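You operate a simulated robot arm through the tools that you are given. There is no shell and no other tool.

You run a simulated two-armed robot. Do the job below in one go: nothing can be reset, and whatever is moved stays where it is left.

## Task
On the plank bench top, fold the blue rag in half.
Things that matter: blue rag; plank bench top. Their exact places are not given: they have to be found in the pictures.

The check looks at the end state, three seconds after you hand in, the way a careful person would. Anything else that was tipped, shoved, dropped, spilled or broken makes it a failure. Flat cloth is picked up by pressing the open fingertips on it (5 to 10 N) and closing them slowly along it; thin cloth reads only 2 to 8 mm in the jaws.

## Robot
Two 7-joint arms with two-finger parallel grippers on one trunk, on a base that moves. Base frame: it is fixed to the floor where the robot stands at the start and does not move with it; the origin is under the middle of the robot, x ahead of it, y to its left, z up; the surface under the hand at the start is at about z = 0.8. Lengths are in m, angles in degrees, forces in N, time in s.
The left shoulder is at the start at [0.07, 0.163, 1.07], the right one opposite. With the tool pointing down near the work surface each hand reaches from about 0.4 to 0.88 m from the robot's upright axis, wherever it stands, measured 20 degrees to its own side. Places, roughly: plank bench top [0.6, -0.1, 0.8]. Payload 3.43 kg a hand.
The tool frame of a hand sits at the grasp point between the pads (the TCP): z along the fingers, y along the line on which they close. The tips reach 0.034 m beyond it. The gripper opens to 0.128 m. The fingers are 0.024 m wide and 0.012 m thick; the gripper's body (0.048 by 0.13 m) begins 0.096 m behind the TCP.
Orientation is told as [roll, pitch, yaw] about the base's x, y, z axes, in that order, counted from this pose: with the fingers straight down and closing along the base's y, the tool's x points along the base's -x, its y along +y and its z along -z.

## Interface
- The arms move only by the tool send_rows. It takes "left_commands", "right_commands" or both (then of equal length, played together; a hand with none holds still); each is text: rows parted by semicolons, each of 7 numbers parted by spaces: the shift along the tool's x, y, z in m, then the turn, a rotation vector about the tool's x, y, z in degrees, then the opening, from 0 (shut) to 1 (fully open). In form: dx dy dz rx ry rz hand; .... A call has 1 to 20 rows; each row is the pose to reach, as a shift and turn from the pose commanded when the call began, along the tool's axes at that moment. A row lasts 0.2 s, in which the tool goes at most 0.05 m and 8.6 degrees; a call with a longer step from one row to the next is refused whole, and so is a gripper value outside its range. A pose out of reach is approached as far as the arm can. The call stops where the force on the tool passes 40 N (or 10 N more than at its start, if that is more) or the arm is blocked; 0.2 s more then pass. Each finger travels about 0.153 m/s and halts on what it meets, pressing with about 28 N; the grip force reading is that of the motor and also rises with nothing between the fingers. The clock runs only during rows and for 0.2 s after the last one: add rows that repeat a pose to give the fingers time. It gives the time, the measured TCP pose, the force on the tool (base axes), the opening and the grip force at its end, in the units of the frame above (readings bear some noise), with the torque about the TCP (base axes, N m) and any sound that the robot's microphone picked up, and new pictures: "views" is both (left out), scene, wrist or none (wrist: the cameras of the hands that moved).
- Cameras (640 x 400 px; columns grow to the right, rows downward): "scene" is now at [0.1368, 0.0009, 1.2933]; the picture's right is [0.00, -1.00, -0.00], its down [-0.62, -0.00, -0.79] and it looks along [0.79, 0.00, -0.62] (base axes); focal length 214 px, centre (320, 200). "left" rides on the left gripper at [0.076, 0.011, -0.16] in its tool frame; the picture's right is [-0.15, 0.99, 0.00], its down [-0.88, -0.13, -0.46] and it looks along [-0.45, -0.07, 0.89] (tool axes); focal length 234 px, centre (320, 200). "right" rides on the right gripper at [0.076, -0.011, -0.16] in its tool frame; the picture's right is [0.15, 0.99, 0.00], its down [-0.88, 0.13, -0.46] and it looks along [-0.45, 0.07, 0.89] (tool axes); focal length 234 px, centre (320, 200).
- raise_lower(by): slides the trunk up (or, below 0, down) by that many m; the arms and the scene camera ride with it, the base frame stays. It gives what a move gives, with no picture.
- drive_base(legs): drives the robot by 1 to 6 legs, each [ahead, left, turn to the left] in m, m and degrees, along the robot's own axes; the way and the turn of a leg run together, so that a leg with both is an arc; at most 1.5 m and 180 degrees a leg. The arms and the cameras ride along, it lands a little off, and it stops where it bumps. It gives what a move gives, and a new picture of the scene camera.
- aim_head(pan, tilt): turns the head with the scene camera to pan (to the left, within 86 degrees either way) and tilt (down, from -29 to 69), counted from straight ahead of the robot. It gives what a move gives, and a new picture of the scene camera.
- probe_pixels(camera, pixels): for up to 12 pixels [column, row] of the newest picture of that camera ("zoom" is the newest enlarged one), the place [x, y, z] in the base frame of the surface seen there, good to about 0.003 m. The clock stands still meanwhile.
- zoom(camera, box): a new picture of the part [left, top, right, bottom] of that camera's present view, enlarged. The clock stands still meanwhile.
- sign_off(): hands the job in; it is judged then, once.

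Open the grippers and draw the arms clear of the work before you hand the job in, unless the task says otherwise.

The tools are called after "Request:" as name(argument=value, ...) on one line, values as JSON. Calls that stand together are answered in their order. send_rows: Moves the arms, as the interface text tells. Its arguments: {"type":"object","properties":{"left_commands":{"type":"string"},"right_commands":{"type":"string"},"views":{"type":"string","enum":["both","scene","wrist","none"]}},"required":[]} The other tools are called the same way: raise_lower (by) moves the trunk up or down; drive_base (legs) drives the base; aim_head (pan, tilt) turns the head that bears the scene camera; probe_pixels (camera, pixels) gives the place of the surface under pixels of a picture; zoom (camera, box) takes an enlarged picture of a part of a camera's view; sign_off () hands the job in.

At the start:

```text
t: 0.0
left_ee_pos: [0.5211, 0.0135, 1.0389]
left_orientation: [0.0, 0.0, 0.1]
left_force: [-0.1, 0.7, -0.3]
left_wrist_torque: [-0.03, 0.0, 0.0]
left_opening: 0.1279
left_gripper_force: 0.0
right_ee_pos: [0.472, -0.3712, 0.995]
right_orientation: [-0.1, -0.1, 0.0]
right_force: [-0.9, -0.5, -0.2]
right_wrist_torque: [0.02, -0.02, 0.02]
right_opening: 0.1278
right_gripper_force: 0.0
trunk travel left (down, up): [-0.55, 0.39]
robot x, y, heading: [-0.0008, -0.0024, 0.1]
head pan, tilt (commanded): [0.1, 37.9]
```

scene: 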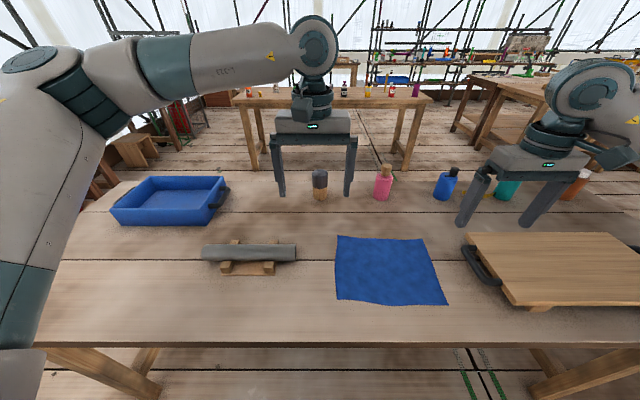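
right: 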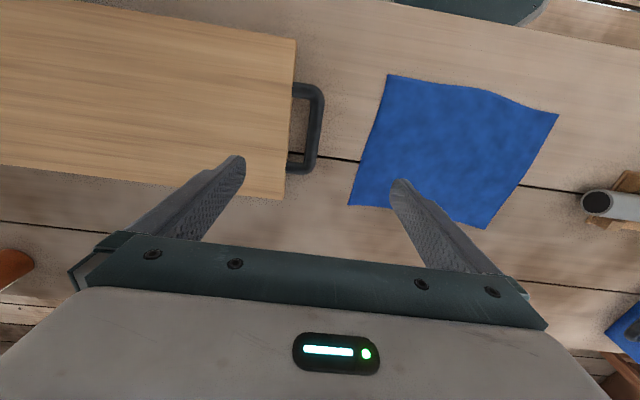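
left: 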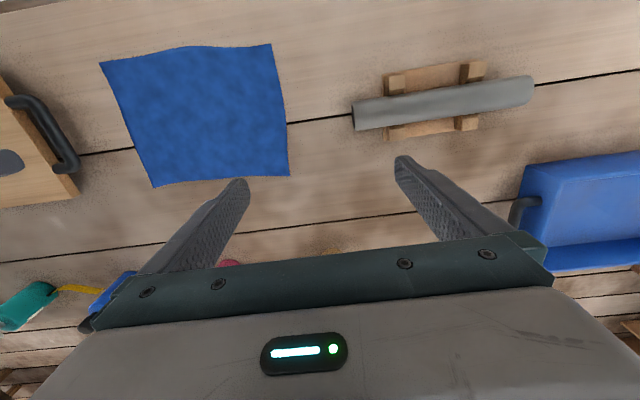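

The blue rag is in the scene picture with corners near (337,236), (427,241), (447,305), (336,301). I probe its corners, edges and the nearby objects.

Request:
probe_pixels(camera="scene", pixels=[[339, 238], [425, 242], [444, 303], [338, 299], [385, 270], [385, 239], [390, 303], [336, 270], [434, 270], [470, 270], [296, 250], [320, 320]])

Request:
zoom(camera="scene", box=[300, 210, 500, 335])

```text
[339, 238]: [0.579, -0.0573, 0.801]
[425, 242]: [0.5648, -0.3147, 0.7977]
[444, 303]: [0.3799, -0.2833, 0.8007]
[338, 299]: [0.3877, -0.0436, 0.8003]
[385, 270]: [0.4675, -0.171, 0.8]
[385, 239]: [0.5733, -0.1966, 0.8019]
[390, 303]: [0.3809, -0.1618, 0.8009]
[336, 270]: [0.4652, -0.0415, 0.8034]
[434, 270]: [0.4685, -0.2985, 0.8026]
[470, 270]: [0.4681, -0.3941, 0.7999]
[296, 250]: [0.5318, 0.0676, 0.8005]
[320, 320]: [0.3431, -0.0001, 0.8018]
```

```text
3.20 times, centred on (400, 272) of scene
```

zoom: 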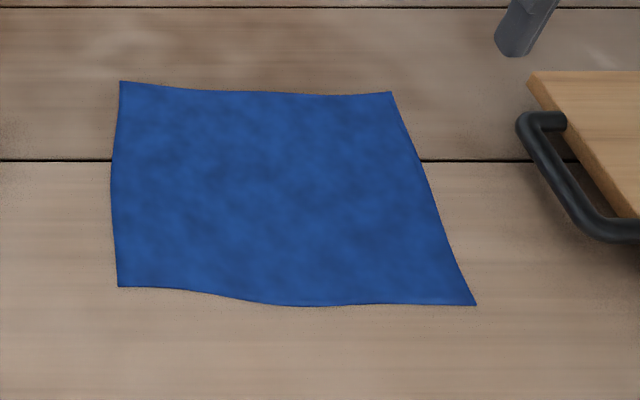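

The zoomed picture shows the rag lying flat, with corners at (120,82), (391,93), (476,305) and (118,286). I probe just inside each corner, plus the edge midpoints and the board handle.

Request:
probe_pixels(camera="zoom", pixels=[[122, 84], [389, 95], [473, 303], [120, 284], [255, 94], [300, 303], [112, 190], [430, 190], [522, 125], [590, 235], [520, 45], [540, 80]])

Request:
probe_pixels(camera="scene", pixels=[[320, 197], [383, 195], [445, 196], [255, 250], [235, 270], [215, 215], [320, 173], [452, 170], [385, 167], [320, 343], [504, 186], [525, 300]])

```text
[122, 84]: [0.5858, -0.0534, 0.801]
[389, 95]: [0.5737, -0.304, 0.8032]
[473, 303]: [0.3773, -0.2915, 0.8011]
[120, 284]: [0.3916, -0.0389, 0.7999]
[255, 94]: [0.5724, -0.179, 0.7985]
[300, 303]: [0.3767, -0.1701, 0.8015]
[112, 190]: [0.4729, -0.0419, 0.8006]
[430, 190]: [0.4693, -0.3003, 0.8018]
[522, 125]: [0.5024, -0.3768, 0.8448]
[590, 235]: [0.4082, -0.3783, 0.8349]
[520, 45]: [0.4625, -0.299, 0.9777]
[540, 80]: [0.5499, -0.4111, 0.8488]
```

```text
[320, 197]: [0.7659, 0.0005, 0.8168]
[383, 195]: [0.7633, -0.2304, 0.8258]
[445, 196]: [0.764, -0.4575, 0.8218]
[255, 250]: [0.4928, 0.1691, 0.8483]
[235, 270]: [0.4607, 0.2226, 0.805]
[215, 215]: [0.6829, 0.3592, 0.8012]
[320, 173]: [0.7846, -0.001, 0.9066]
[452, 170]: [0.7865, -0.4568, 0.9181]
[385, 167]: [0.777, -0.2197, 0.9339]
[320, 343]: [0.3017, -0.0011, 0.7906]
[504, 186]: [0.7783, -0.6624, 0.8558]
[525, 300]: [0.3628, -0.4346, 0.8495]
```

The rag's corners are FL (0.587,-0.052), FR (0.575,-0.305), NR (0.376,-0.293) and NL (0.390,-0.037), so it is about 0.20 by 0.255 m. I back the robot off 0.15 m and shift it 0.17 m to the right, to stand centred on the rag with comfortable reach for both hands.

Request:
drive_base(legs=[[-0.15, 0, 0], [0, -0.17, 0]])

```text
t: 2.4
left_ee_pos: [0.3709, -0.1564, 1.0392]
left_orientation: [0.0, 0.1, -0.1]
left_force: [0.0, -0.8, -0.2]
left_wrist_torque: [0.02, 0.03, 0.02]
left_opening: 0.128
left_gripper_force: 0.0
right_ee_pos: [0.3204, -0.5402, 0.9934]
right_orientation: [0.0, 0.1, -0.2]
right_force: [0.5, 0.7, -1.1]
right_wrist_torque: [-0.01, -0.01, 0.0]
right_opening: 0.1278
right_gripper_force: 0.1
trunk travel left (down, up): [-0.55, 0.39]
robot x, y, heading: [-0.1536, -0.1704, -0.2]
head pan, tilt (commanded): [0.1, 37.9]
```

scene: 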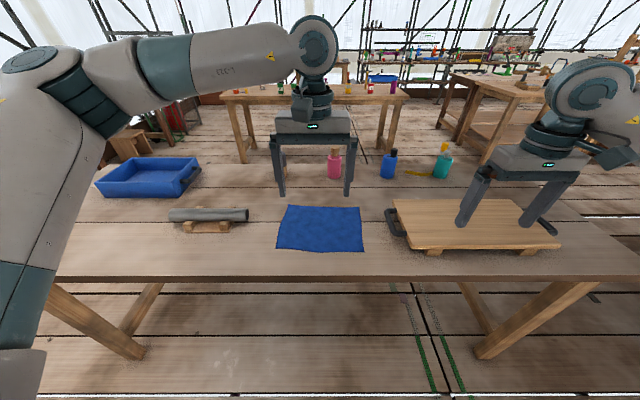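

The base landed well, and the rag is now at about (277–363, 205–252). I zoom in and re-measure the corners from this standpoint.

Request:
zoom(camera="scene", box=[256, 190, 384, 270])

Request:
zoom(camera="left", box=[0, 0, 640, 400])

```text
5.00 times, centred on (320, 230) of scene
```

zoom: 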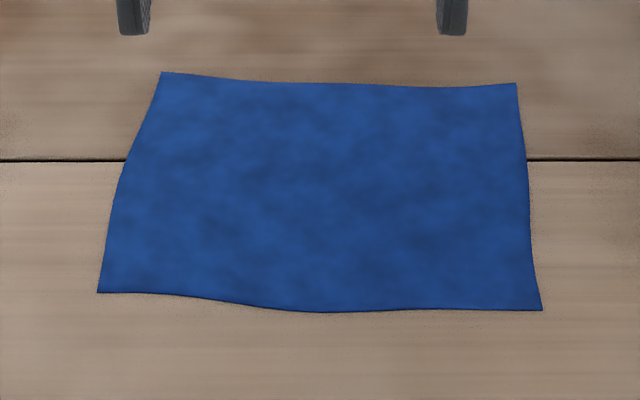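

```text
1.00 times, centred on (320, 200) of left (not enlarged: the box is as wide or as high as the picture)
```

zoom: 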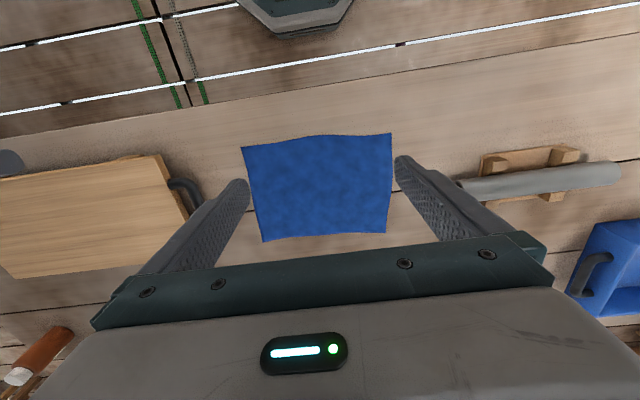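

In the zoom, the corners are FL (162,73), FR (515,84), NR (541,309) and NL (98,292). I probe them slightly inside.

Request:
probe_pixels(camera="left", pixels=[[245, 150], [389, 136], [384, 230], [264, 238], [317, 136], [325, 234]])

Request:
zoom(camera="scene", box=[256, 190, 384, 270])

Request:
probe_pixels(camera="zoom", pixels=[[164, 75], [513, 86], [538, 307], [101, 290], [340, 84], [320, 310], [128, 160], [526, 180], [322, 190], [250, 82], [430, 88]])

```text
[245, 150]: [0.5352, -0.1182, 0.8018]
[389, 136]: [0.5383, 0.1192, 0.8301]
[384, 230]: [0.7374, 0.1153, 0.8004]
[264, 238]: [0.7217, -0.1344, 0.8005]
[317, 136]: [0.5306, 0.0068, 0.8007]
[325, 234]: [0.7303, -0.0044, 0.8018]
```

```text
5.00 times, centred on (320, 230) of scene
```

zoom: 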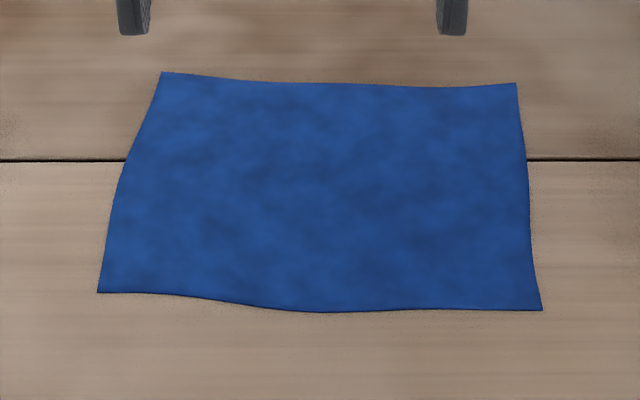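

```text
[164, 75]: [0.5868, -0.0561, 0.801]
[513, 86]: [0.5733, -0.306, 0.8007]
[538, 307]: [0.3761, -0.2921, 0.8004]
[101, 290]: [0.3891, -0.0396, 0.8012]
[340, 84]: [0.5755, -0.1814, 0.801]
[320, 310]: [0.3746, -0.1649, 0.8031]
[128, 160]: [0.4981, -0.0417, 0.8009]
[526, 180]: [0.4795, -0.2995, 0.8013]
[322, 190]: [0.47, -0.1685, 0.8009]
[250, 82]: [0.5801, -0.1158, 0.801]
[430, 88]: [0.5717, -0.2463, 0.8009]
```

The scene probes from here agree with the first ones; the left-camera probes used an older picture, so I ignore them. I move both hands to hover over the far edge near its corners, left at (0.574,-0.084) and right at (0.563,-0.277), with the jaws part shut.

Request:
send_rows(left_commands="-0.0203 0.0072 0.0139 0 0 0 0.8; -0.0406 0.0144 0.0278 0 0 0 0.6; -0.0609 0.0216 0.0417 0 0 0 0.45; -0.0812 0.0288 0.0556 0 0 0 0.3; -0.1015 0.036 0.0695 0 0 0 0.3; -0.1218 0.0432 0.0834 0 0 0 0.3; -0.1421 0.0504 0.0973 0 0 0 0.3; -0.1624 0.0576 0.1112 0 0 0 0.3; -0.1827 0.0648 0.1251 0 0 0 0.3; -0.203 0.072 0.139 0 0 0 0.3; -0.203 0.072 0.139 0 0 0 0.3; -0.203 0.072 0.139 0 0 0 0.3", right_commands="-0.0243 0.0263 0.0093 0 0 0 0.8; -0.0486 0.0526 0.0186 0 0 0 0.6; -0.0729 0.0789 0.0279 0 0 0 0.45; -0.0972 0.1052 0.0372 0 0 0 0.3; -0.1215 0.1315 0.0465 0 0 0 0.3; -0.1458 0.1578 0.0558 0 0 0 0.3; -0.1701 0.1841 0.0651 0 0 0 0.3; -0.1944 0.2104 0.0744 0 0 0 0.3; -0.2187 0.2367 0.0837 0 0 0 0.3; -0.243 0.263 0.093 0 0 0 0.3; -0.243 0.263 0.093 0 0 0 0.3; -0.243 0.263 0.093 0 0 0 0.3", views="both")

```text
t: 5.0
left_ee_pos: [0.5735, -0.0848, 0.8984]
left_orientation: [0.0, 0.1, 0.0]
left_force: [-0.8, -0.4, -0.7]
left_wrist_torque: [-0.03, 0.02, 0.01]
left_opening: 0.0383
left_gripper_force: 0.0
right_ee_pos: [0.5631, -0.2773, 0.8997]
right_orientation: [0.0, -0.1, -0.2]
right_force: [0.1, 0.3, 0.5]
right_wrist_torque: [-0.01, 0.01, -0.02]
right_opening: 0.0383
right_gripper_force: 0.0
trunk travel left (down, up): [-0.55, 0.39]
robot x, y, heading: [-0.1499, -0.1677, -0.3]
head pan, tilt (commanded): [0.1, 37.9]
```

scene: 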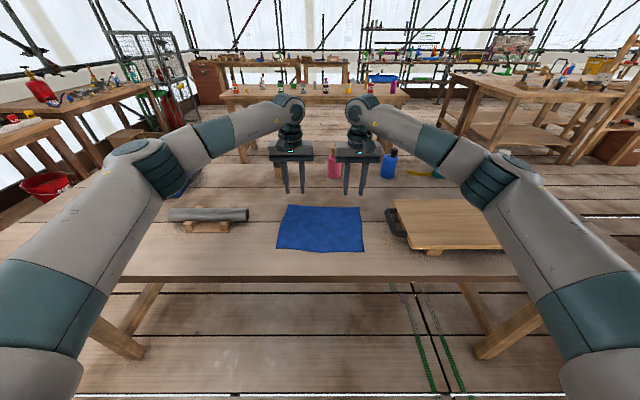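
right: 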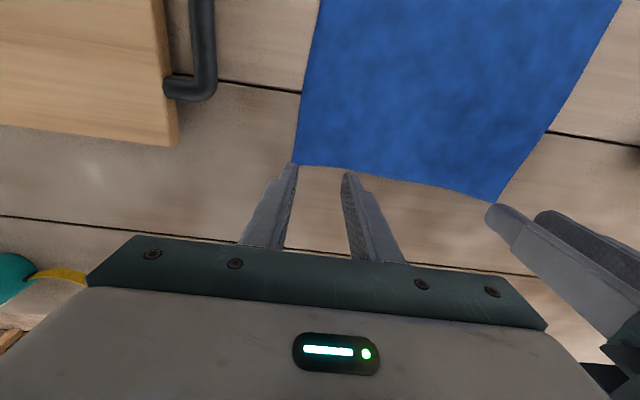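
left: 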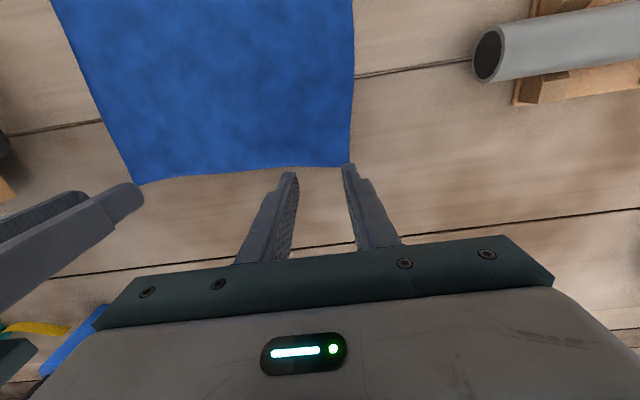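

Both hands hover correctly: the fingertips line up with the far edge, and the outer finger of each is right at the side edge. I shift each hand about 9 mm inward and lower to just above the cloth.

Request:
send_rows(left_commands="0 -0.005 0.015 0 0 0 0.3; 0 -0.009 0.03 0 0 0 0.3; 0 -0.009 0.042 0 0 0 0.3; 0 -0.009 0.05 0 0 0 0.3; 0 -0.009 0.055 0 0 0 0.3; 0 -0.009 0.055 0 0 0 0.3", right_commands="0 0.005 0.015 0 0 0 0.3; 0 0.009 0.03 0 0 0 0.3; 0 0.009 0.042 0 0 0 0.3; 0 0.009 0.05 0 0 0 0.3; 0 0.009 0.055 0 0 0 0.3; 0 0.009 0.055 0 0 0 0.3", views="both")

```text
t: 6.4
left_ee_pos: [0.573, -0.0934, 0.846]
left_orientation: [0.0, 0.0, -0.1]
left_force: [0.3, 0.2, 0.9]
left_wrist_torque: [0.02, 0.02, 0.06]
left_opening: 0.0384
left_gripper_force: 0.0
right_ee_pos: [0.5648, -0.2688, 0.8455]
right_orientation: [0.0, 0.1, -0.1]
right_force: [0.7, -0.8, -0.9]
right_wrist_torque: [-0.01, -0.01, -0.03]
right_opening: 0.0387
right_gripper_force: 0.1
trunk travel left (down, up): [-0.55, 0.39]
robot x, y, heading: [-0.151, -0.1658, -0.5]
head pan, tilt (commanded): [0.1, 37.9]
```

scene: 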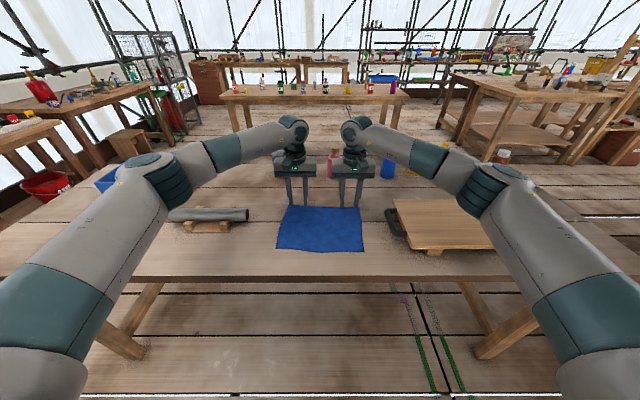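
right: 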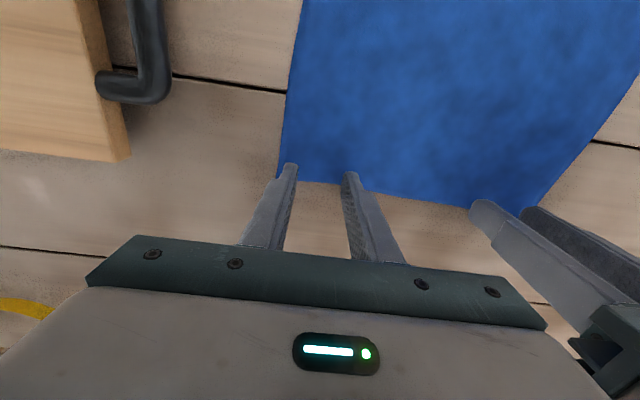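
left: 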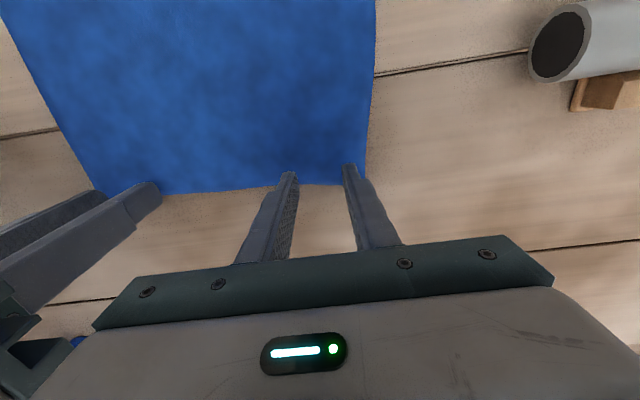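

The tips are about 1 cm above the cloth and over its far edge. I lower both hands in small steps and watch the force.

Request:
send_rows(left_commands="0 0 0.003 0 0 0 0.3; 0 0 0.006 0 0 0 0.3; 0 0 0.009 0 0 0 0.3; 0 0 0.009 0 0 0 0.3", right_commands="0 0 0.003 0 0 0 0.3; 0 0 0.006 0 0 0 0.3; 0 0 0.009 0 0 0 0.3; 0 0 0.009 0 0 0 0.3", views="none")

```text
t: 7.4
left_ee_pos: [0.5735, -0.0922, 0.8362]
left_orientation: [0.0, -0.1, -0.1]
left_force: [-0.5, 0.9, -0.3]
left_wrist_torque: [0.01, -0.01, 0.02]
left_opening: 0.0385
left_gripper_force: 0.0
right_ee_pos: [0.5641, -0.2697, 0.8372]
right_orientation: [0.0, 0.0, -0.2]
right_force: [0.6, -0.1, -0.3]
right_wrist_torque: [-0.03, -0.01, -0.02]
right_opening: 0.0387
right_gripper_force: 0.1
trunk travel left (down, up): [-0.55, 0.39]
robot x, y, heading: [-0.1521, -0.1646, 0.3]
head pan, tilt (commanded): [0.1, 37.9]
```

No contact yet at z≈0.836. I go down another 2 mm with each hand.

Request:
send_rows(left_commands="0 0 0.001 0 0 0 0.3; 0 0 0.002 0 0 0 0.3; 0 0 0.002 0 0 0 0.3", right_commands="0 0 0.001 0 0 0 0.3; 0 0 0.002 0 0 0 0.3; 0 0 0.002 0 0 0 0.3", views="none")

```text
t: 8.2
left_ee_pos: [0.5729, -0.0939, 0.8362]
left_orientation: [0.0, -0.1, -0.1]
left_force: [2.2, -0.1, 8.8]
left_wrist_torque: [0.07, -0.02, -0.02]
left_opening: 0.0382
left_gripper_force: 0.1
right_ee_pos: [0.5632, -0.2692, 0.8362]
right_orientation: [0.0, -0.1, -0.1]
right_force: [0.7, 0.4, 1.4]
right_wrist_torque: [-0.02, -0.01, 0.0]
right_opening: 0.0381
right_gripper_force: 0.0
trunk travel left (down, up): [-0.55, 0.39]
robot x, y, heading: [-0.1483, -0.1674, -0.4]
head pan, tilt (commanded): [0.1, 37.9]
```

The left hand presses with 8.8 N and the right with only 1.4 N. I lower the right 1 mm more and keep the left still.

Request:
send_rows(right_commands="0 0 0.001 0 0 0 0.3; 0 0 0.001 0 0 0 0.3", views="none")

```text
t: 8.8
left_ee_pos: [0.5741, -0.0926, 0.8349]
left_orientation: [-0.2, -0.1, -0.1]
left_force: [3.4, 0.7, 9.4]
left_wrist_torque: [0.04, -0.07, 0.01]
left_opening: 0.0387
left_gripper_force: 0.1
right_ee_pos: [0.5636, -0.2691, 0.8359]
right_orientation: [0.1, -0.1, -0.2]
right_force: [2.6, -0.1, 6.0]
right_wrist_torque: [0.02, -0.05, 0.0]
right_opening: 0.0382
right_gripper_force: 0.0
trunk travel left (down, up): [-0.55, 0.39]
robot x, y, heading: [-0.1487, -0.1707, -0.4]
head pan, tilt (commanded): [0.1, 37.9]
```

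Both hands now press in the 6–9 N range. I close both jaws slowly along the cloth.

Request:
send_rows(left_commands="0 0 0 0 0 0 0.28; 0 0 0 0 0 0 0.26; 0 0 0 0 0 0 0.24; 0 0 0 0 0 0 0.22; 0 0 0 0 0 0 0.2; 0 0 0 0 0 0 0.18; 0 0 0 0 0 0 0.16; 0 0 0 0 0 0 0.14; 0 0 0 0 0 0 0.12; 0 0 0 0 0 0 0.1; 0 0 0 0 0 0 0.08; 0 0 0 0 0 0 0.06; 0 0 0 0 0 0 0.04; 0 0 0 0 0 0 0.02; 0 0 0 0 0 0 0; 0 0 0 0 0 0 0; 0 0 0 0 0 0 0", right_commands="0 0 0 0 0 0 0.28; 0 0 0 0 0 0 0.26; 0 0 0 0 0 0 0.24; 0 0 0 0 0 0 0.22; 0 0 0 0 0 0 0.2; 0 0 0 0 0 0 0.18; 0 0 0 0 0 0 0.16; 0 0 0 0 0 0 0.14; 0 0 0 0 0 0 0.12; 0 0 0 0 0 0 0.1; 0 0 0 0 0 0 0.08; 0 0 0 0 0 0 0.06; 0 0 0 0 0 0 0.04; 0 0 0 0 0 0 0.02; 0 0 0 0 0 0 0; 0 0 0 0 0 0 0; 0 0 0 0 0 0 0", views="both")

```text
t: 12.4
left_ee_pos: [0.572, -0.0923, 0.8358]
left_orientation: [0.0, -0.1, 0.0]
left_force: [-0.3, -0.3, 7.8]
left_wrist_torque: [0.02, 0.04, 0.01]
left_opening: 0.0001
left_gripper_force: 27.7
right_ee_pos: [0.5634, -0.2687, 0.8366]
right_orientation: [-0.1, -0.1, -0.1]
right_force: [0.0, -0.6, 9.5]
right_wrist_torque: [-0.01, 0.01, -0.02]
right_opening: 0.0003
right_gripper_force: 28.3
trunk travel left (down, up): [-0.55, 0.39]
robot x, y, heading: [-0.1537, -0.1673, -0.2]
head pan, tilt (commanded): [0.1, 37.9]
```

scene: 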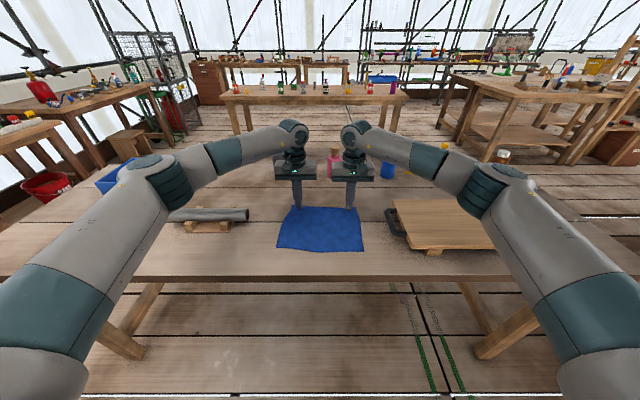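
right: 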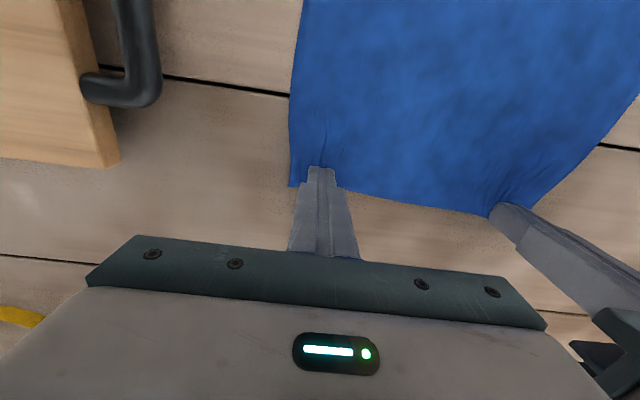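
left: 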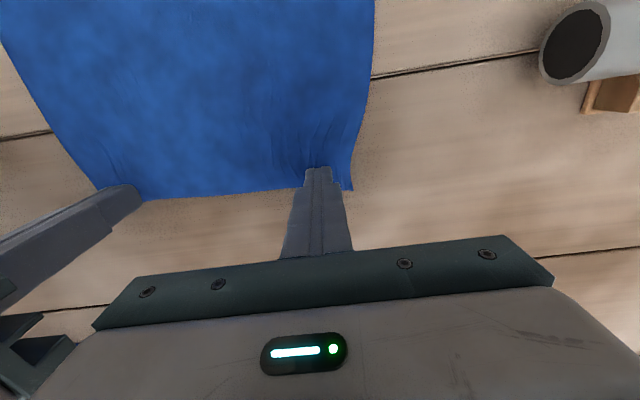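

The openings read 0.0001 and 0.0003 m, below the 2 mm expected for cloth, so the jaws may have slipped over it. I zoom in on both tips.

Request:
zoom(camera="left", box=[240, 120, 400, 220])

Request:
zoom(camera="right", box=[240, 120, 400, 220])

```text
4.00 times, centred on (320, 170) of left
```

zoom: 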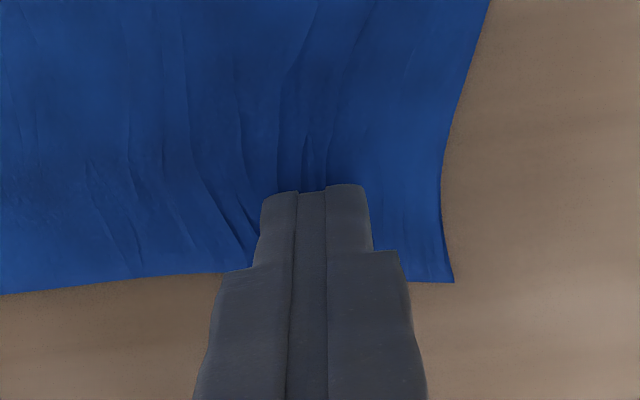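

```text
4.00 times, centred on (320, 170) of right
```

zoom: 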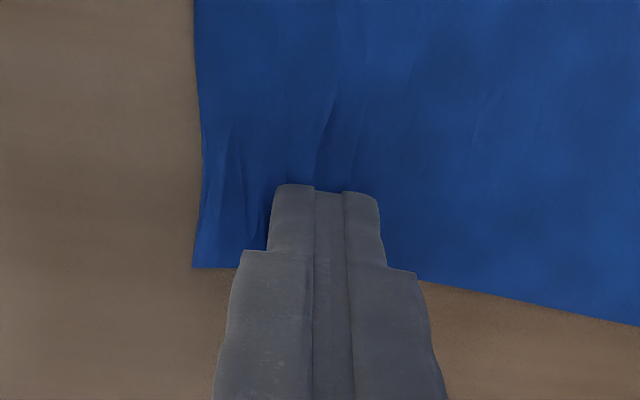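

The cloth has gathered towards the tips, but I can't tell whether it is pinched. I test by lifting both hands 15 mm.

Request:
send_rows(left_commands="0 0 -0.004 0 0 0 0; 0 0 -0.008 0 0 0 0; 0 0 -0.015 0 0 0 0; 0 0 -0.015 0 0 0 0", right_commands="0 0 -0.004 0 0 0 0; 0 0 -0.008 0 0 0 0; 0 0 -0.015 0 0 0 0; 0 0 -0.015 0 0 0 0", views="both")

Request:
zoom(camera="left", box=[240, 120, 400, 220])

Request:
zoom(camera="right", box=[240, 120, 400, 220])

```text
t: 13.4
left_ee_pos: [0.5753, -0.0928, 0.8498]
left_orientation: [0.0, 0.0, 0.0]
left_force: [-1.3, 0.5, -0.2]
left_wrist_torque: [0.01, 0.0, -0.01]
left_opening: 0.0002
left_gripper_force: 28.1
right_ee_pos: [0.5648, -0.269, 0.8501]
right_orientation: [0.0, 0.0, -0.2]
right_force: [-0.3, 0.7, 1.0]
right_wrist_torque: [-0.01, 0.0, -0.05]
right_opening: 0.0002
right_gripper_force: 27.9
trunk travel left (down, up): [-0.55, 0.39]
robot x, y, heading: [-0.1553, -0.1669, -0.1]
head pan, tilt (commanded): [0.1, 37.9]
```

scene: 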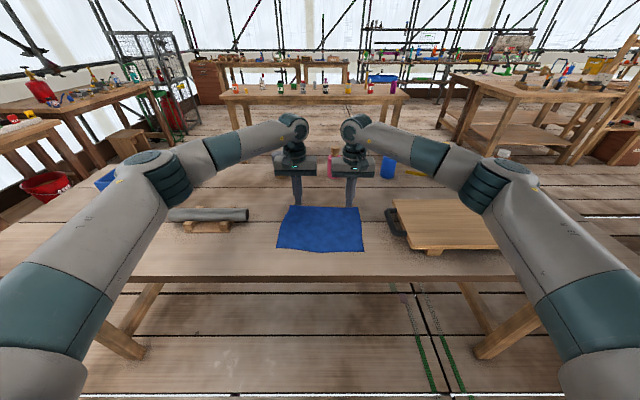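
right: 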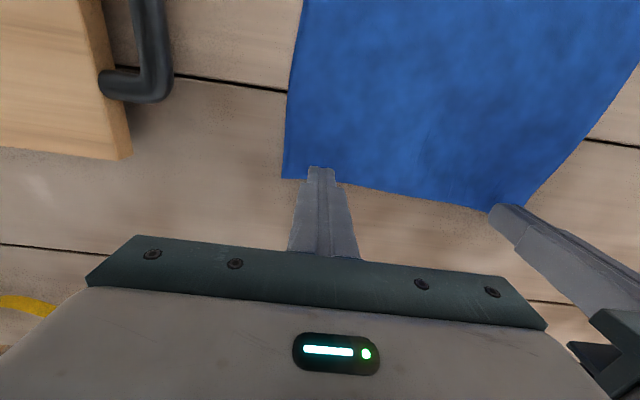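
left: 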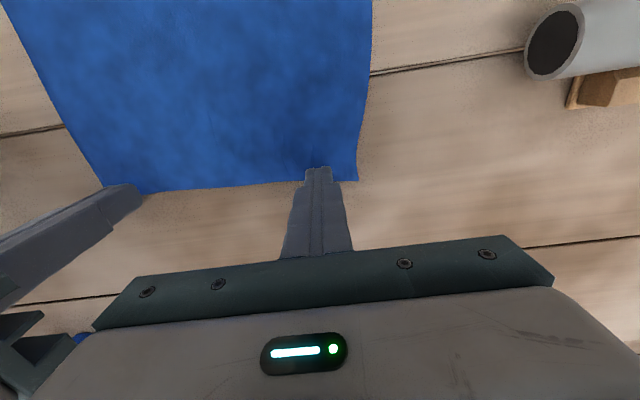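

```text
4.00 times, centred on (320, 170) of left
```

zoom: 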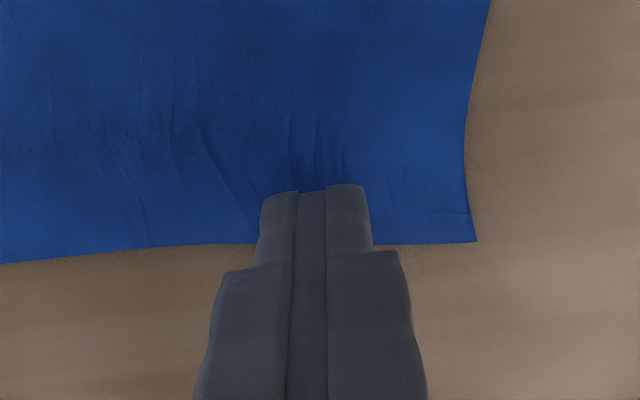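

```text
4.00 times, centred on (320, 170) of right
```

zoom: 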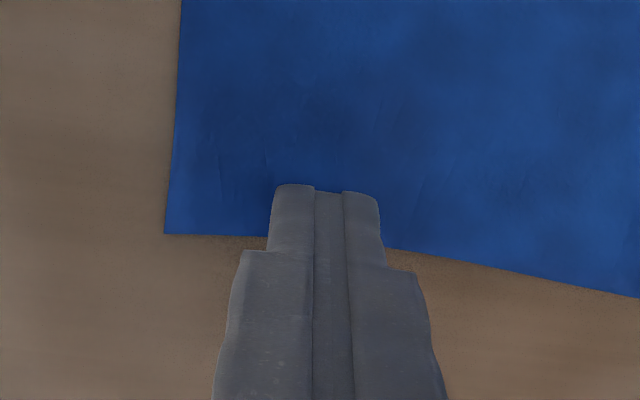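

The jaws came up empty, so a 38 mm gap was too short for the cloth to buckle into a ridge. I retry with the left hand alone, using a wider gap of about 58 mm and moving slightly further onto the cloth.

Request:
send_rows(left_commands="0.003 -0.004 0 0 0 0 0.2; 0.004 -0.008 0 0 0 0 0.45; 0.004 -0.008 0.005 0 0 0 0.45; 0.004 -0.008 0.01 0 0 0 0.45; 0.004 -0.008 0.013 0 0 0 0.45; 0.004 -0.008 0.0145 0 0 0 0.45; 0.004 -0.008 0.0145 0 0 0 0.45", views="wrist")

```text
t: 15.0
left_ee_pos: [0.5689, -0.1014, 0.8361]
left_orientation: [0.0, 0.0, -0.1]
left_force: [0.5, 1.1, 3.7]
left_wrist_torque: [0.01, -0.01, 0.03]
left_opening: 0.0576
left_gripper_force: 0.0
right_ee_pos: [0.5654, -0.2684, 0.8501]
right_orientation: [0.0, 0.1, -0.2]
right_force: [1.2, -0.1, 0.3]
right_wrist_torque: [-0.01, 0.0, 0.03]
right_opening: 0.0
right_gripper_force: 27.9
trunk travel left (down, up): [-0.55, 0.39]
robot x, y, heading: [-0.152, -0.1684, -0.3]
head pan, tilt (commanded): [0.1, 37.9]
```

left: 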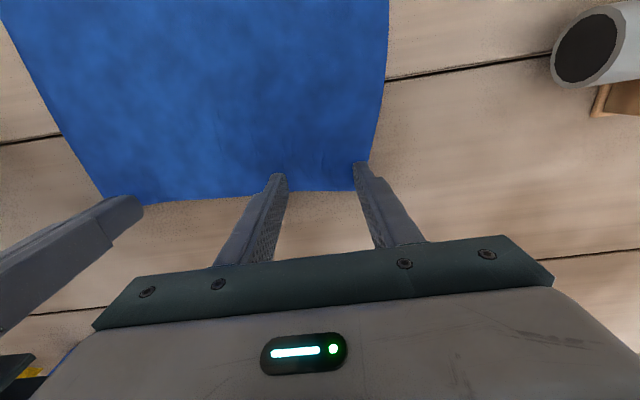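

The force is 3.7 N and the outer finger looks very near the side edge. I zoom in to check how the tips sit relative to the corner.

Request:
zoom(camera="left", box=[240, 120, 400, 220])

Request:
probe_pixels(camera="left", pixels=[[352, 188], [366, 165], [376, 130], [240, 193], [150, 200], [320, 188]])

```text
4.00 times, centred on (320, 170) of left
```

zoom: 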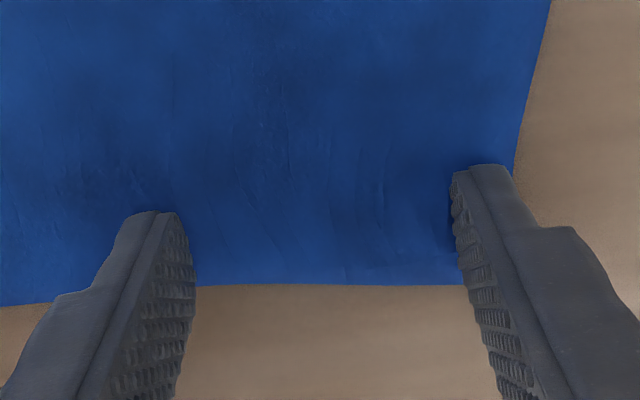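

```text
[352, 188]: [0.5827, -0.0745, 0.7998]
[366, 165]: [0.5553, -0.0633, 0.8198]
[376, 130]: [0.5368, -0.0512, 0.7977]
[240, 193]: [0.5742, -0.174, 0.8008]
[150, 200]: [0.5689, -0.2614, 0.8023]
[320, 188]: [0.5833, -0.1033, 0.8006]
```

The corner is hidden behind the outer finger, at about y -0.066, so I shift the hand 9 mm further inward before pressing. Then I press to about 8 N.

Request:
send_rows(left_commands="0 0 -0.005 0 0 0 0.45; 0 -0.009 -0.005 0 0 0 0.45; 0 -0.009 -0.001 0 0 0 0.45; 0 -0.009 0.001 0 0 0 0.45; 0 -0.009 0.001 0 0 0 0.45", views="none")

```text
t: 16.2
left_ee_pos: [0.5693, -0.1096, 0.8352]
left_orientation: [-0.1, -0.2, -0.1]
left_force: [0.0, 0.0, 10.7]
left_wrist_torque: [0.12, 0.01, 0.01]
left_opening: 0.0574
left_gripper_force: 0.0
right_ee_pos: [0.5651, -0.2675, 0.8511]
right_orientation: [0.0, 0.0, -0.3]
right_force: [-0.4, -0.4, -0.6]
right_wrist_torque: [0.0, -0.04, -0.03]
right_opening: 0.0
right_gripper_force: 28.0
trunk travel left (down, up): [-0.55, 0.39]
robot x, y, heading: [-0.1478, -0.1635, -0.4]
head pan, tilt (commanded): [0.1, 37.9]
```

The left hand presses with 10.7 N. I close it partway and slowly, then look for a ridge between the fingers.

Request:
send_rows(left_commands="0 0 0 0 0 0 0.43; 0 0 0 0 0 0 0.41; 0 0 0 0 0 0 0.39; 0 0 0 0 0 0 0.37; 0 0 0 0 0 0 0.35; 0 0 0 0 0 0 0.33; 0 0 0 0 0 0 0.31; 0 0 0 0 0 0 0.29; 0 0 0 0 0 0 0.27; 0 0 0 0 0 0 0.25; 0 0 0 0 0 0 0.23; 0 0 0 0 0 0 0.21", views="wrist")

Request:
zoom(camera="left", box=[240, 120, 400, 220])

```text
t: 18.8
left_ee_pos: [0.5674, -0.1108, 0.8363]
left_orientation: [0.0, -0.1, -0.1]
left_force: [-0.5, 1.9, 18.6]
left_wrist_torque: [0.09, 0.03, 0.04]
left_opening: 0.026
left_gripper_force: 0.1
right_ee_pos: [0.5635, -0.2682, 0.8505]
right_orientation: [0.0, -0.2, -0.3]
right_force: [0.9, 0.5, 0.2]
right_wrist_torque: [-0.02, 0.01, 0.0]
right_opening: 0.0
right_gripper_force: 27.8
trunk travel left (down, up): [-0.55, 0.39]
robot x, y, heading: [-0.1509, -0.1653, -0.1]
head pan, tilt (commanded): [0.1, 37.9]
```

left: 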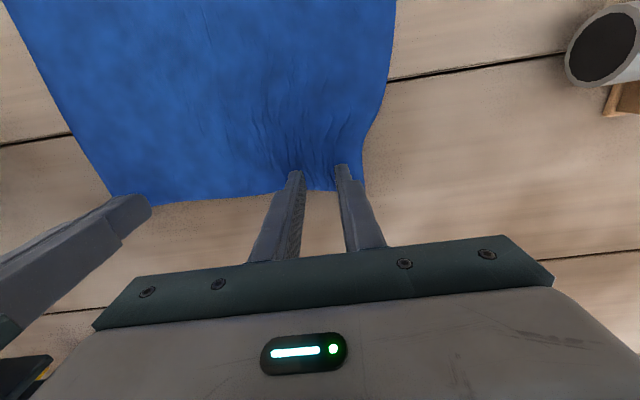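

```text
4.00 times, centred on (320, 170) of left
```

zoom: 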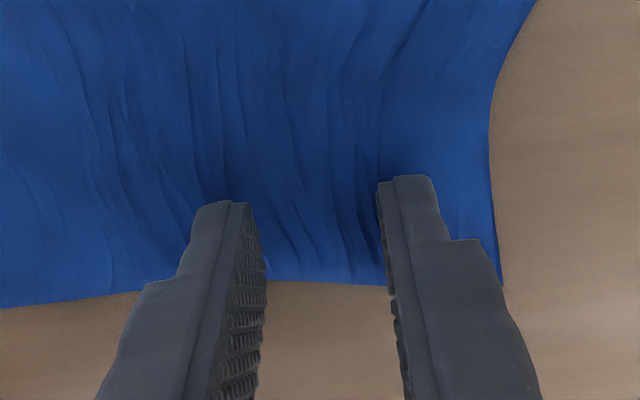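

Ridges are forming between the fingertips as they drag the cloth together. I continue closing slowly to fully shut.

Request:
send_rows(left_commands="0 0 0 0 0 0 0.195; 0 0 0 0 0 0 0.18; 0 0 0 0 0 0 0.165; 0 0 0 0 0 0 0.15; 0 0 0 0 0 0 0.135; 0 0 0 0 0 0 0.12; 0 0 0 0 0 0 0.105; 0 0 0 0 0 0 0.09; 0 0 0 0 0 0 0.075; 0 0 0 0 0 0 0.06; 0 0 0 0 0 0 0.045; 0 0 0 0 0 0 0.03; 0 0 0 0 0 0 0.015; 0 0 0 0 0 0 0; 0 0 0 0 0 0 0; 0 0 0 0 0 0 0", views="wrist")

Request:
zoom(camera="left", box=[240, 120, 400, 220])

```text
t: 22.2
left_ee_pos: [0.567, -0.1093, 0.8363]
left_orientation: [0.1, -0.1, -0.1]
left_force: [-0.2, 2.9, 21.1]
left_wrist_torque: [0.18, 0.08, -0.05]
left_opening: 0.0001
left_gripper_force: 27.9
right_ee_pos: [0.5626, -0.268, 0.8517]
right_orientation: [0.0, -0.2, -0.1]
right_force: [0.8, 0.3, -0.1]
right_wrist_torque: [-0.03, 0.0, -0.01]
right_opening: 0.0
right_gripper_force: 27.6
trunk travel left (down, up): [-0.55, 0.39]
robot x, y, heading: [-0.15, -0.1687, -0.5]
head pan, tilt (commanded): [0.1, 37.9]
```

left: 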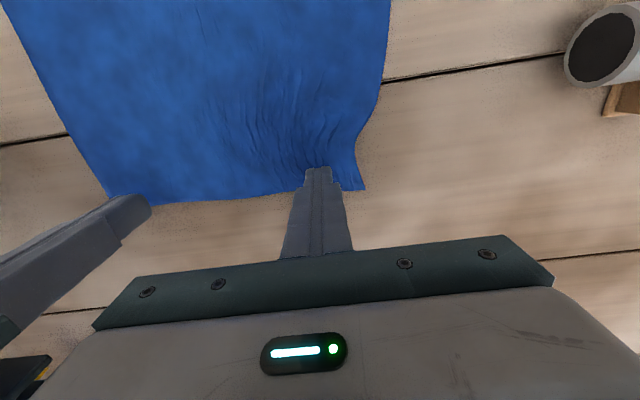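

```text
4.00 times, centred on (320, 170) of left
```

zoom: 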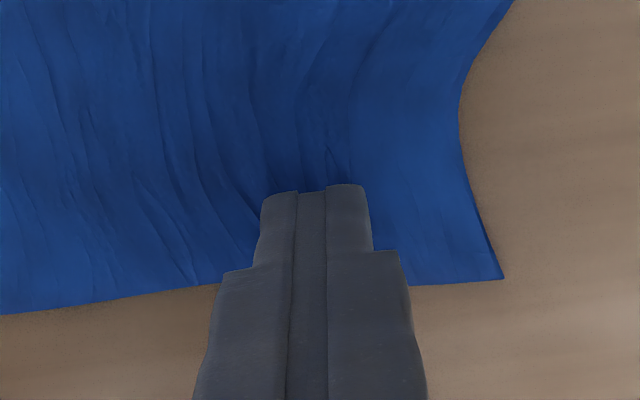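

Shut again with 0.0001 m, so the cloth is trapped under the tips rather than between them. I change approach: lift both hands, turn them 90° so the jaws close across the far edge, then set one finger on bare wood beyond the edge and one on the cloth.

Request:
send_rows(left_commands="0 0 -0.01 0 0 0 0.1; 0 0.008 -0.03 0 0 0 0.3; 0 0.016 -0.06 0 0 8 0.4; 0 0.025 -0.08 0 0 16 0.4; 0 0.025 -0.09 0 0 24 0.4; 0 0.025 -0.09 0 0 32 0.4; 0 0.025 -0.09 0 0 40 0.4; 0 0.025 -0.09 0 0 48 0.4; 0 0.025 -0.09 0 0 56 0.4; 0 0.025 -0.09 0 0 64 0.4; 0 0.025 -0.09 0 0 72 0.4; 0 0.025 -0.09 0 0 80 0.4; 0 0.025 -0.09 0 0 88 0.4; 0 0.025 -0.09 0 0 93 0.4; 0 0.025 -0.09 0 0 93 0.4", right_commands="0 0 -0.01 0 0 0 0; 0 -0.005 -0.03 0 0 0 0.2; 0 -0.01 -0.05 0 0 -8 0.4; 0 -0.015 -0.07 0 0 -16 0.4; 0 -0.015 -0.075 0 0 -24 0.4; 0 -0.015 -0.075 0 0 -32 0.4; 0 -0.015 -0.075 0 0 -40 0.4; 0 -0.015 -0.075 0 0 -48 0.4; 0 -0.015 -0.075 0 0 -56 0.4; 0 -0.015 -0.075 0 0 -64 0.4; 0 -0.015 -0.075 0 0 -72 0.4; 0 -0.015 -0.075 0 0 -80 0.4; 0 -0.015 -0.075 0 0 -87 0.4; 0 -0.015 -0.075 0 0 -87 0.4; 0 -0.015 -0.075 0 0 -87 0.4", views="both")

```text
t: 25.4
left_ee_pos: [0.3565, -0.1466, 0.9365]
left_orientation: [2.8, 0.0, -86.3]
left_force: [0.4, 0.7, -0.1]
left_wrist_torque: [-0.06, 0.04, -0.01]
left_opening: 0.0513
left_gripper_force: 0.1
left hand out of reach, approached as far as the arm can: row 8, 9, 10, 11, 12, 13, 14, 15
right_ee_pos: [0.4582, -0.2433, 0.9526]
right_orientation: [-4.1, -0.2, 66.2]
right_force: [-1.4, 0.0, 1.4]
right_wrist_torque: [0.0, -0.08, 0.0]
right_opening: 0.0512
right_gripper_force: 0.0
right hand out of reach, approached as far as the arm can: row 8, 9, 10, 11, 12, 13, 14, 15
trunk travel left (down, up): [-0.55, 0.39]
robot x, y, heading: [-0.1516, -0.1676, -0.2]
head pan, tilt (commanded): [0.1, 37.9]
```

scene: 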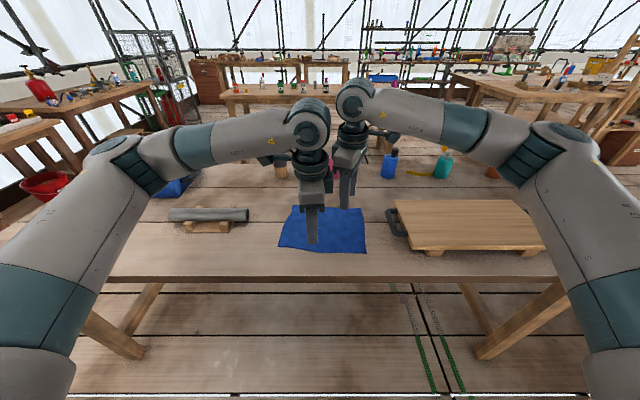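
right: 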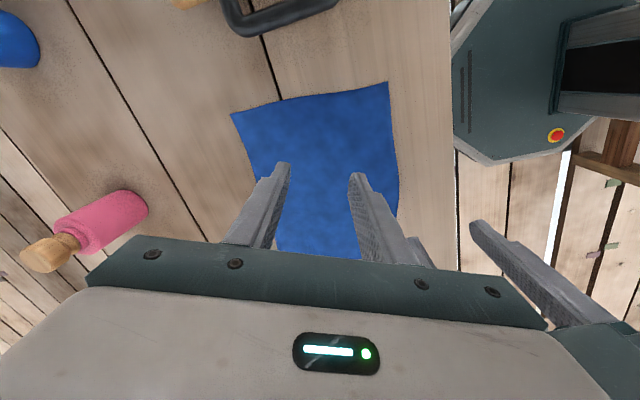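
left: 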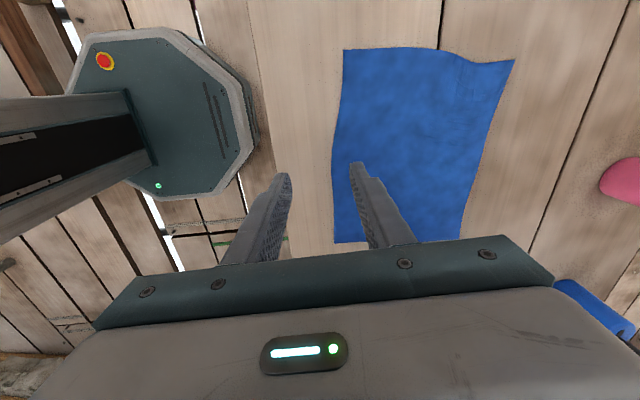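

Turning fully to 90° is out of reach at this distance, but about 45° was reachable. That suits a diagonal grasp across each corner, so I turn both hands back to about ±42° of yaw.

Request:
send_rows(left_commands="0 0 0 0 0 -8 0.4; 0 0 0 0 0 -16 0.4; 0 0 0 0 0 -24 0.4; 0 0 0 0 0 -32 0.4; 0 0 0 0 0 -40 0.4; 0 0 0 0 0 -46 0.4; 0 0 0 0 0 -51 0.4; 0 0 0 0 0 -51 0.4; 0 0 0 0 0 -51 0.4", right_commands="0 0 0 0 0 8 0.4; 0 0 0 0 0 16 0.4; 0 0 0 0 0 24 0.4; 0 0 0 0 0 32 0.4; 0 0 0 0 0 38 0.4; 0 0 0 0 0 43 0.4; 0 0 0 0 0 45 0.4; 0 0 0 0 0 45 0.4; 0 0 0 0 0 45 0.4", views="both")

```text
t: 27.4
left_ee_pos: [0.3627, -0.149, 0.9364]
left_orientation: [2.0, -2.4, -35.3]
left_force: [-0.4, 0.1, -0.3]
left_wrist_torque: [0.02, -0.01, -0.02]
left_opening: 0.0515
left_gripper_force: 0.1
right_ee_pos: [0.455, -0.2445, 0.9527]
right_orientation: [-2.7, -3.1, 21.3]
right_force: [-0.1, 0.6, -0.8]
right_wrist_torque: [-0.01, 0.01, -0.03]
right_opening: 0.0511
right_gripper_force: 0.1
trunk travel left (down, up): [-0.55, 0.39]
robot x, y, heading: [-0.1551, -0.1652, -0.2]
head pan, tilt (commanded): [0.1, 37.9]
```

scene: 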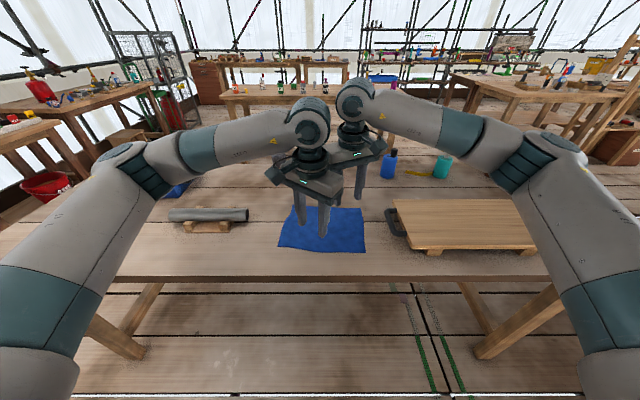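
right: 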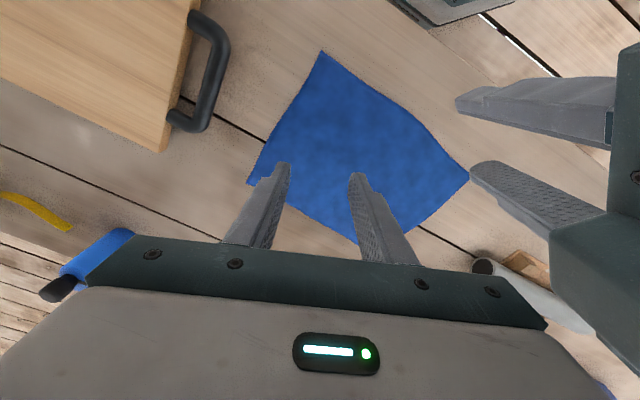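
left: 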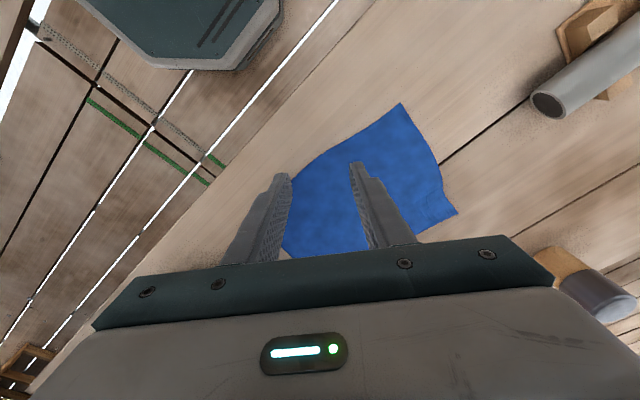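

The commanded poses got clipped, so the hands are nearer the robot than intended: left (0.363,-0.149) at yaw -35, right (0.455,-0.245) at yaw 21. I move them apart and outward, correct the tilt and set the yaw to about ±42, so that I can see the rag.

Request:
send_rows(left_commands="-0.0134 0.0323 0 0.3 0.3 0.9 0.4; -0.0268 0.0646 0 0.5 0.6 1.7 0.4; -0.0401 0.097 0 0.8 0.9 2.5 0.4; -0.0535 0.1293 0 1 1.2 3.4 0.4; -0.0669 0.1616 0 1.3 1.5 4.2 0.4; -0.0803 0.194 0 1.5 1.8 5 0.4; -0.0936 0.2263 0 1.8 2.1 5.9 0.4; -0.107 0.2586 0 2 2.4 6.7 0.4; -0.107 0.2586 0 2 2.4 6.7 0.4; -0.107 0.2586 0 2 2.4 6.7 0.4", right_commands="-0.007 -0.0182 0 -0.3 0.4 -2.6 0.4; -0.014 -0.0364 0 -0.7 0.8 -5.2 0.4; -0.021 -0.0546 0 -1 1.2 -7.8 0.4; -0.028 -0.0729 0 -1.3 1.6 -10.4 0.4; -0.035 -0.0911 0 -1.7 2 -13 0.4; -0.042 -0.1093 0 -2 2.4 -15.6 0.4; -0.049 -0.1275 0 -2.4 2.7 -18.2 0.4; -0.056 -0.1457 0 -2.7 3.1 -20.7 0.4; -0.056 -0.1457 0 -2.7 3.1 -20.7 0.4; -0.056 -0.1457 0 -2.7 3.1 -20.7 0.4", views="both")

Request:
zoom(camera="scene", box=[256, 190, 384, 270])

```text
t: 29.6
left_ee_pos: [0.5615, -0.0235, 0.9473]
left_orientation: [0.5, -0.3, -41.0]
left_force: [0.6, 0.9, 0.3]
left_wrist_torque: [-0.01, 0.0, 0.03]
left_opening: 0.0512
left_gripper_force: 0.0
left hand out of reach, approached as far as the arm can: row 7, 8, 9, 10
right_ee_pos: [0.5535, -0.3526, 0.9615]
right_orientation: [-0.6, 0.5, 40.7]
right_force: [0.7, 0.7, -0.1]
right_wrist_torque: [0.0, 0.01, 0.02]
right_opening: 0.0511
right_gripper_force: 0.1
right hand out of reach, approached as far as the arm can: row 8, 9, 10
trunk travel left (down, up): [-0.55, 0.39]
robot x, y, heading: [-0.1501, -0.1653, -0.1]
head pan, tilt (commanded): [0.1, 37.9]
```

scene: 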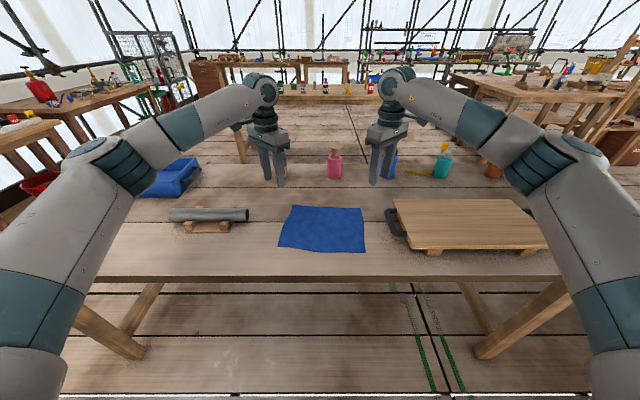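
right: 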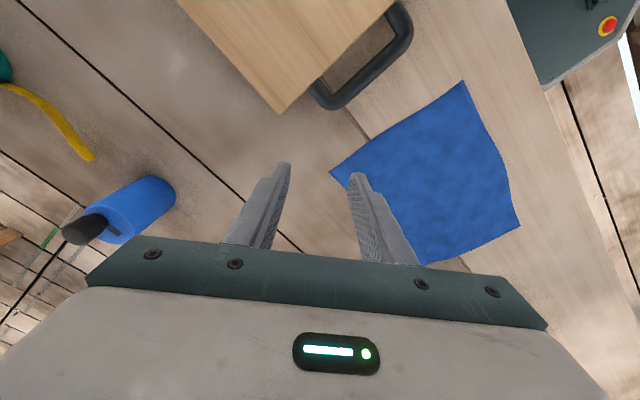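
left: 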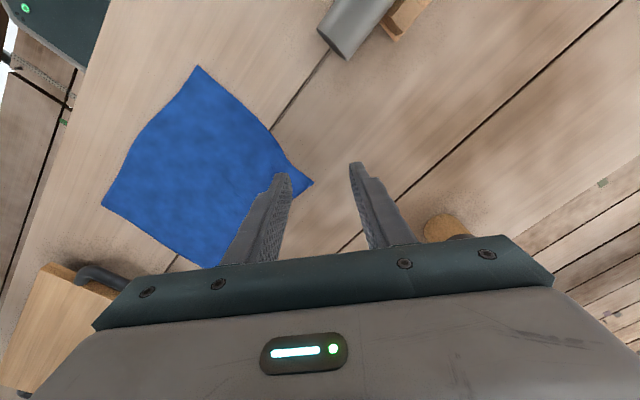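

```text
5.00 times, centred on (320, 230) of scene
```

zoom: 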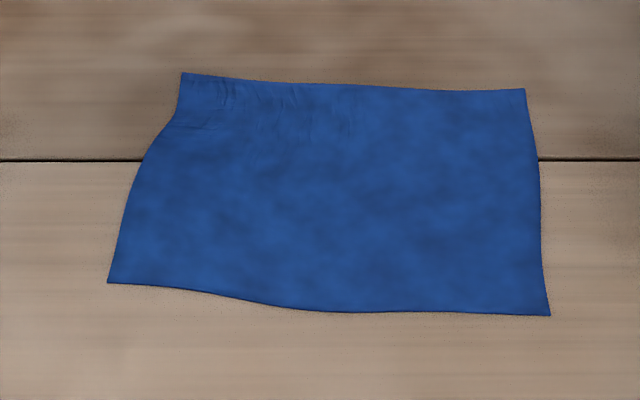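

The rag has shifted slightly, with some wrinkles by its far-left corner at (182,74) in the zoom. I probe the corners again.

Request:
probe_pixels(camera="zoom", pixels=[[184, 76], [522, 92], [547, 313], [111, 281], [350, 87], [320, 310], [142, 165], [538, 200], [210, 90], [200, 125]])

```text
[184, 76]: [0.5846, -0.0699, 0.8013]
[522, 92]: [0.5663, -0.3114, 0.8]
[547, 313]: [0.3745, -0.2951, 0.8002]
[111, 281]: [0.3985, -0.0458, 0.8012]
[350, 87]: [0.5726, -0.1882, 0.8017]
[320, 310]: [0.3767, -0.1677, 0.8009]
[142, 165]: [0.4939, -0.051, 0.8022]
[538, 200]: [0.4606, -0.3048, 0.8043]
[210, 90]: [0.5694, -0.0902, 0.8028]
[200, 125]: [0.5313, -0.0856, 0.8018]
```

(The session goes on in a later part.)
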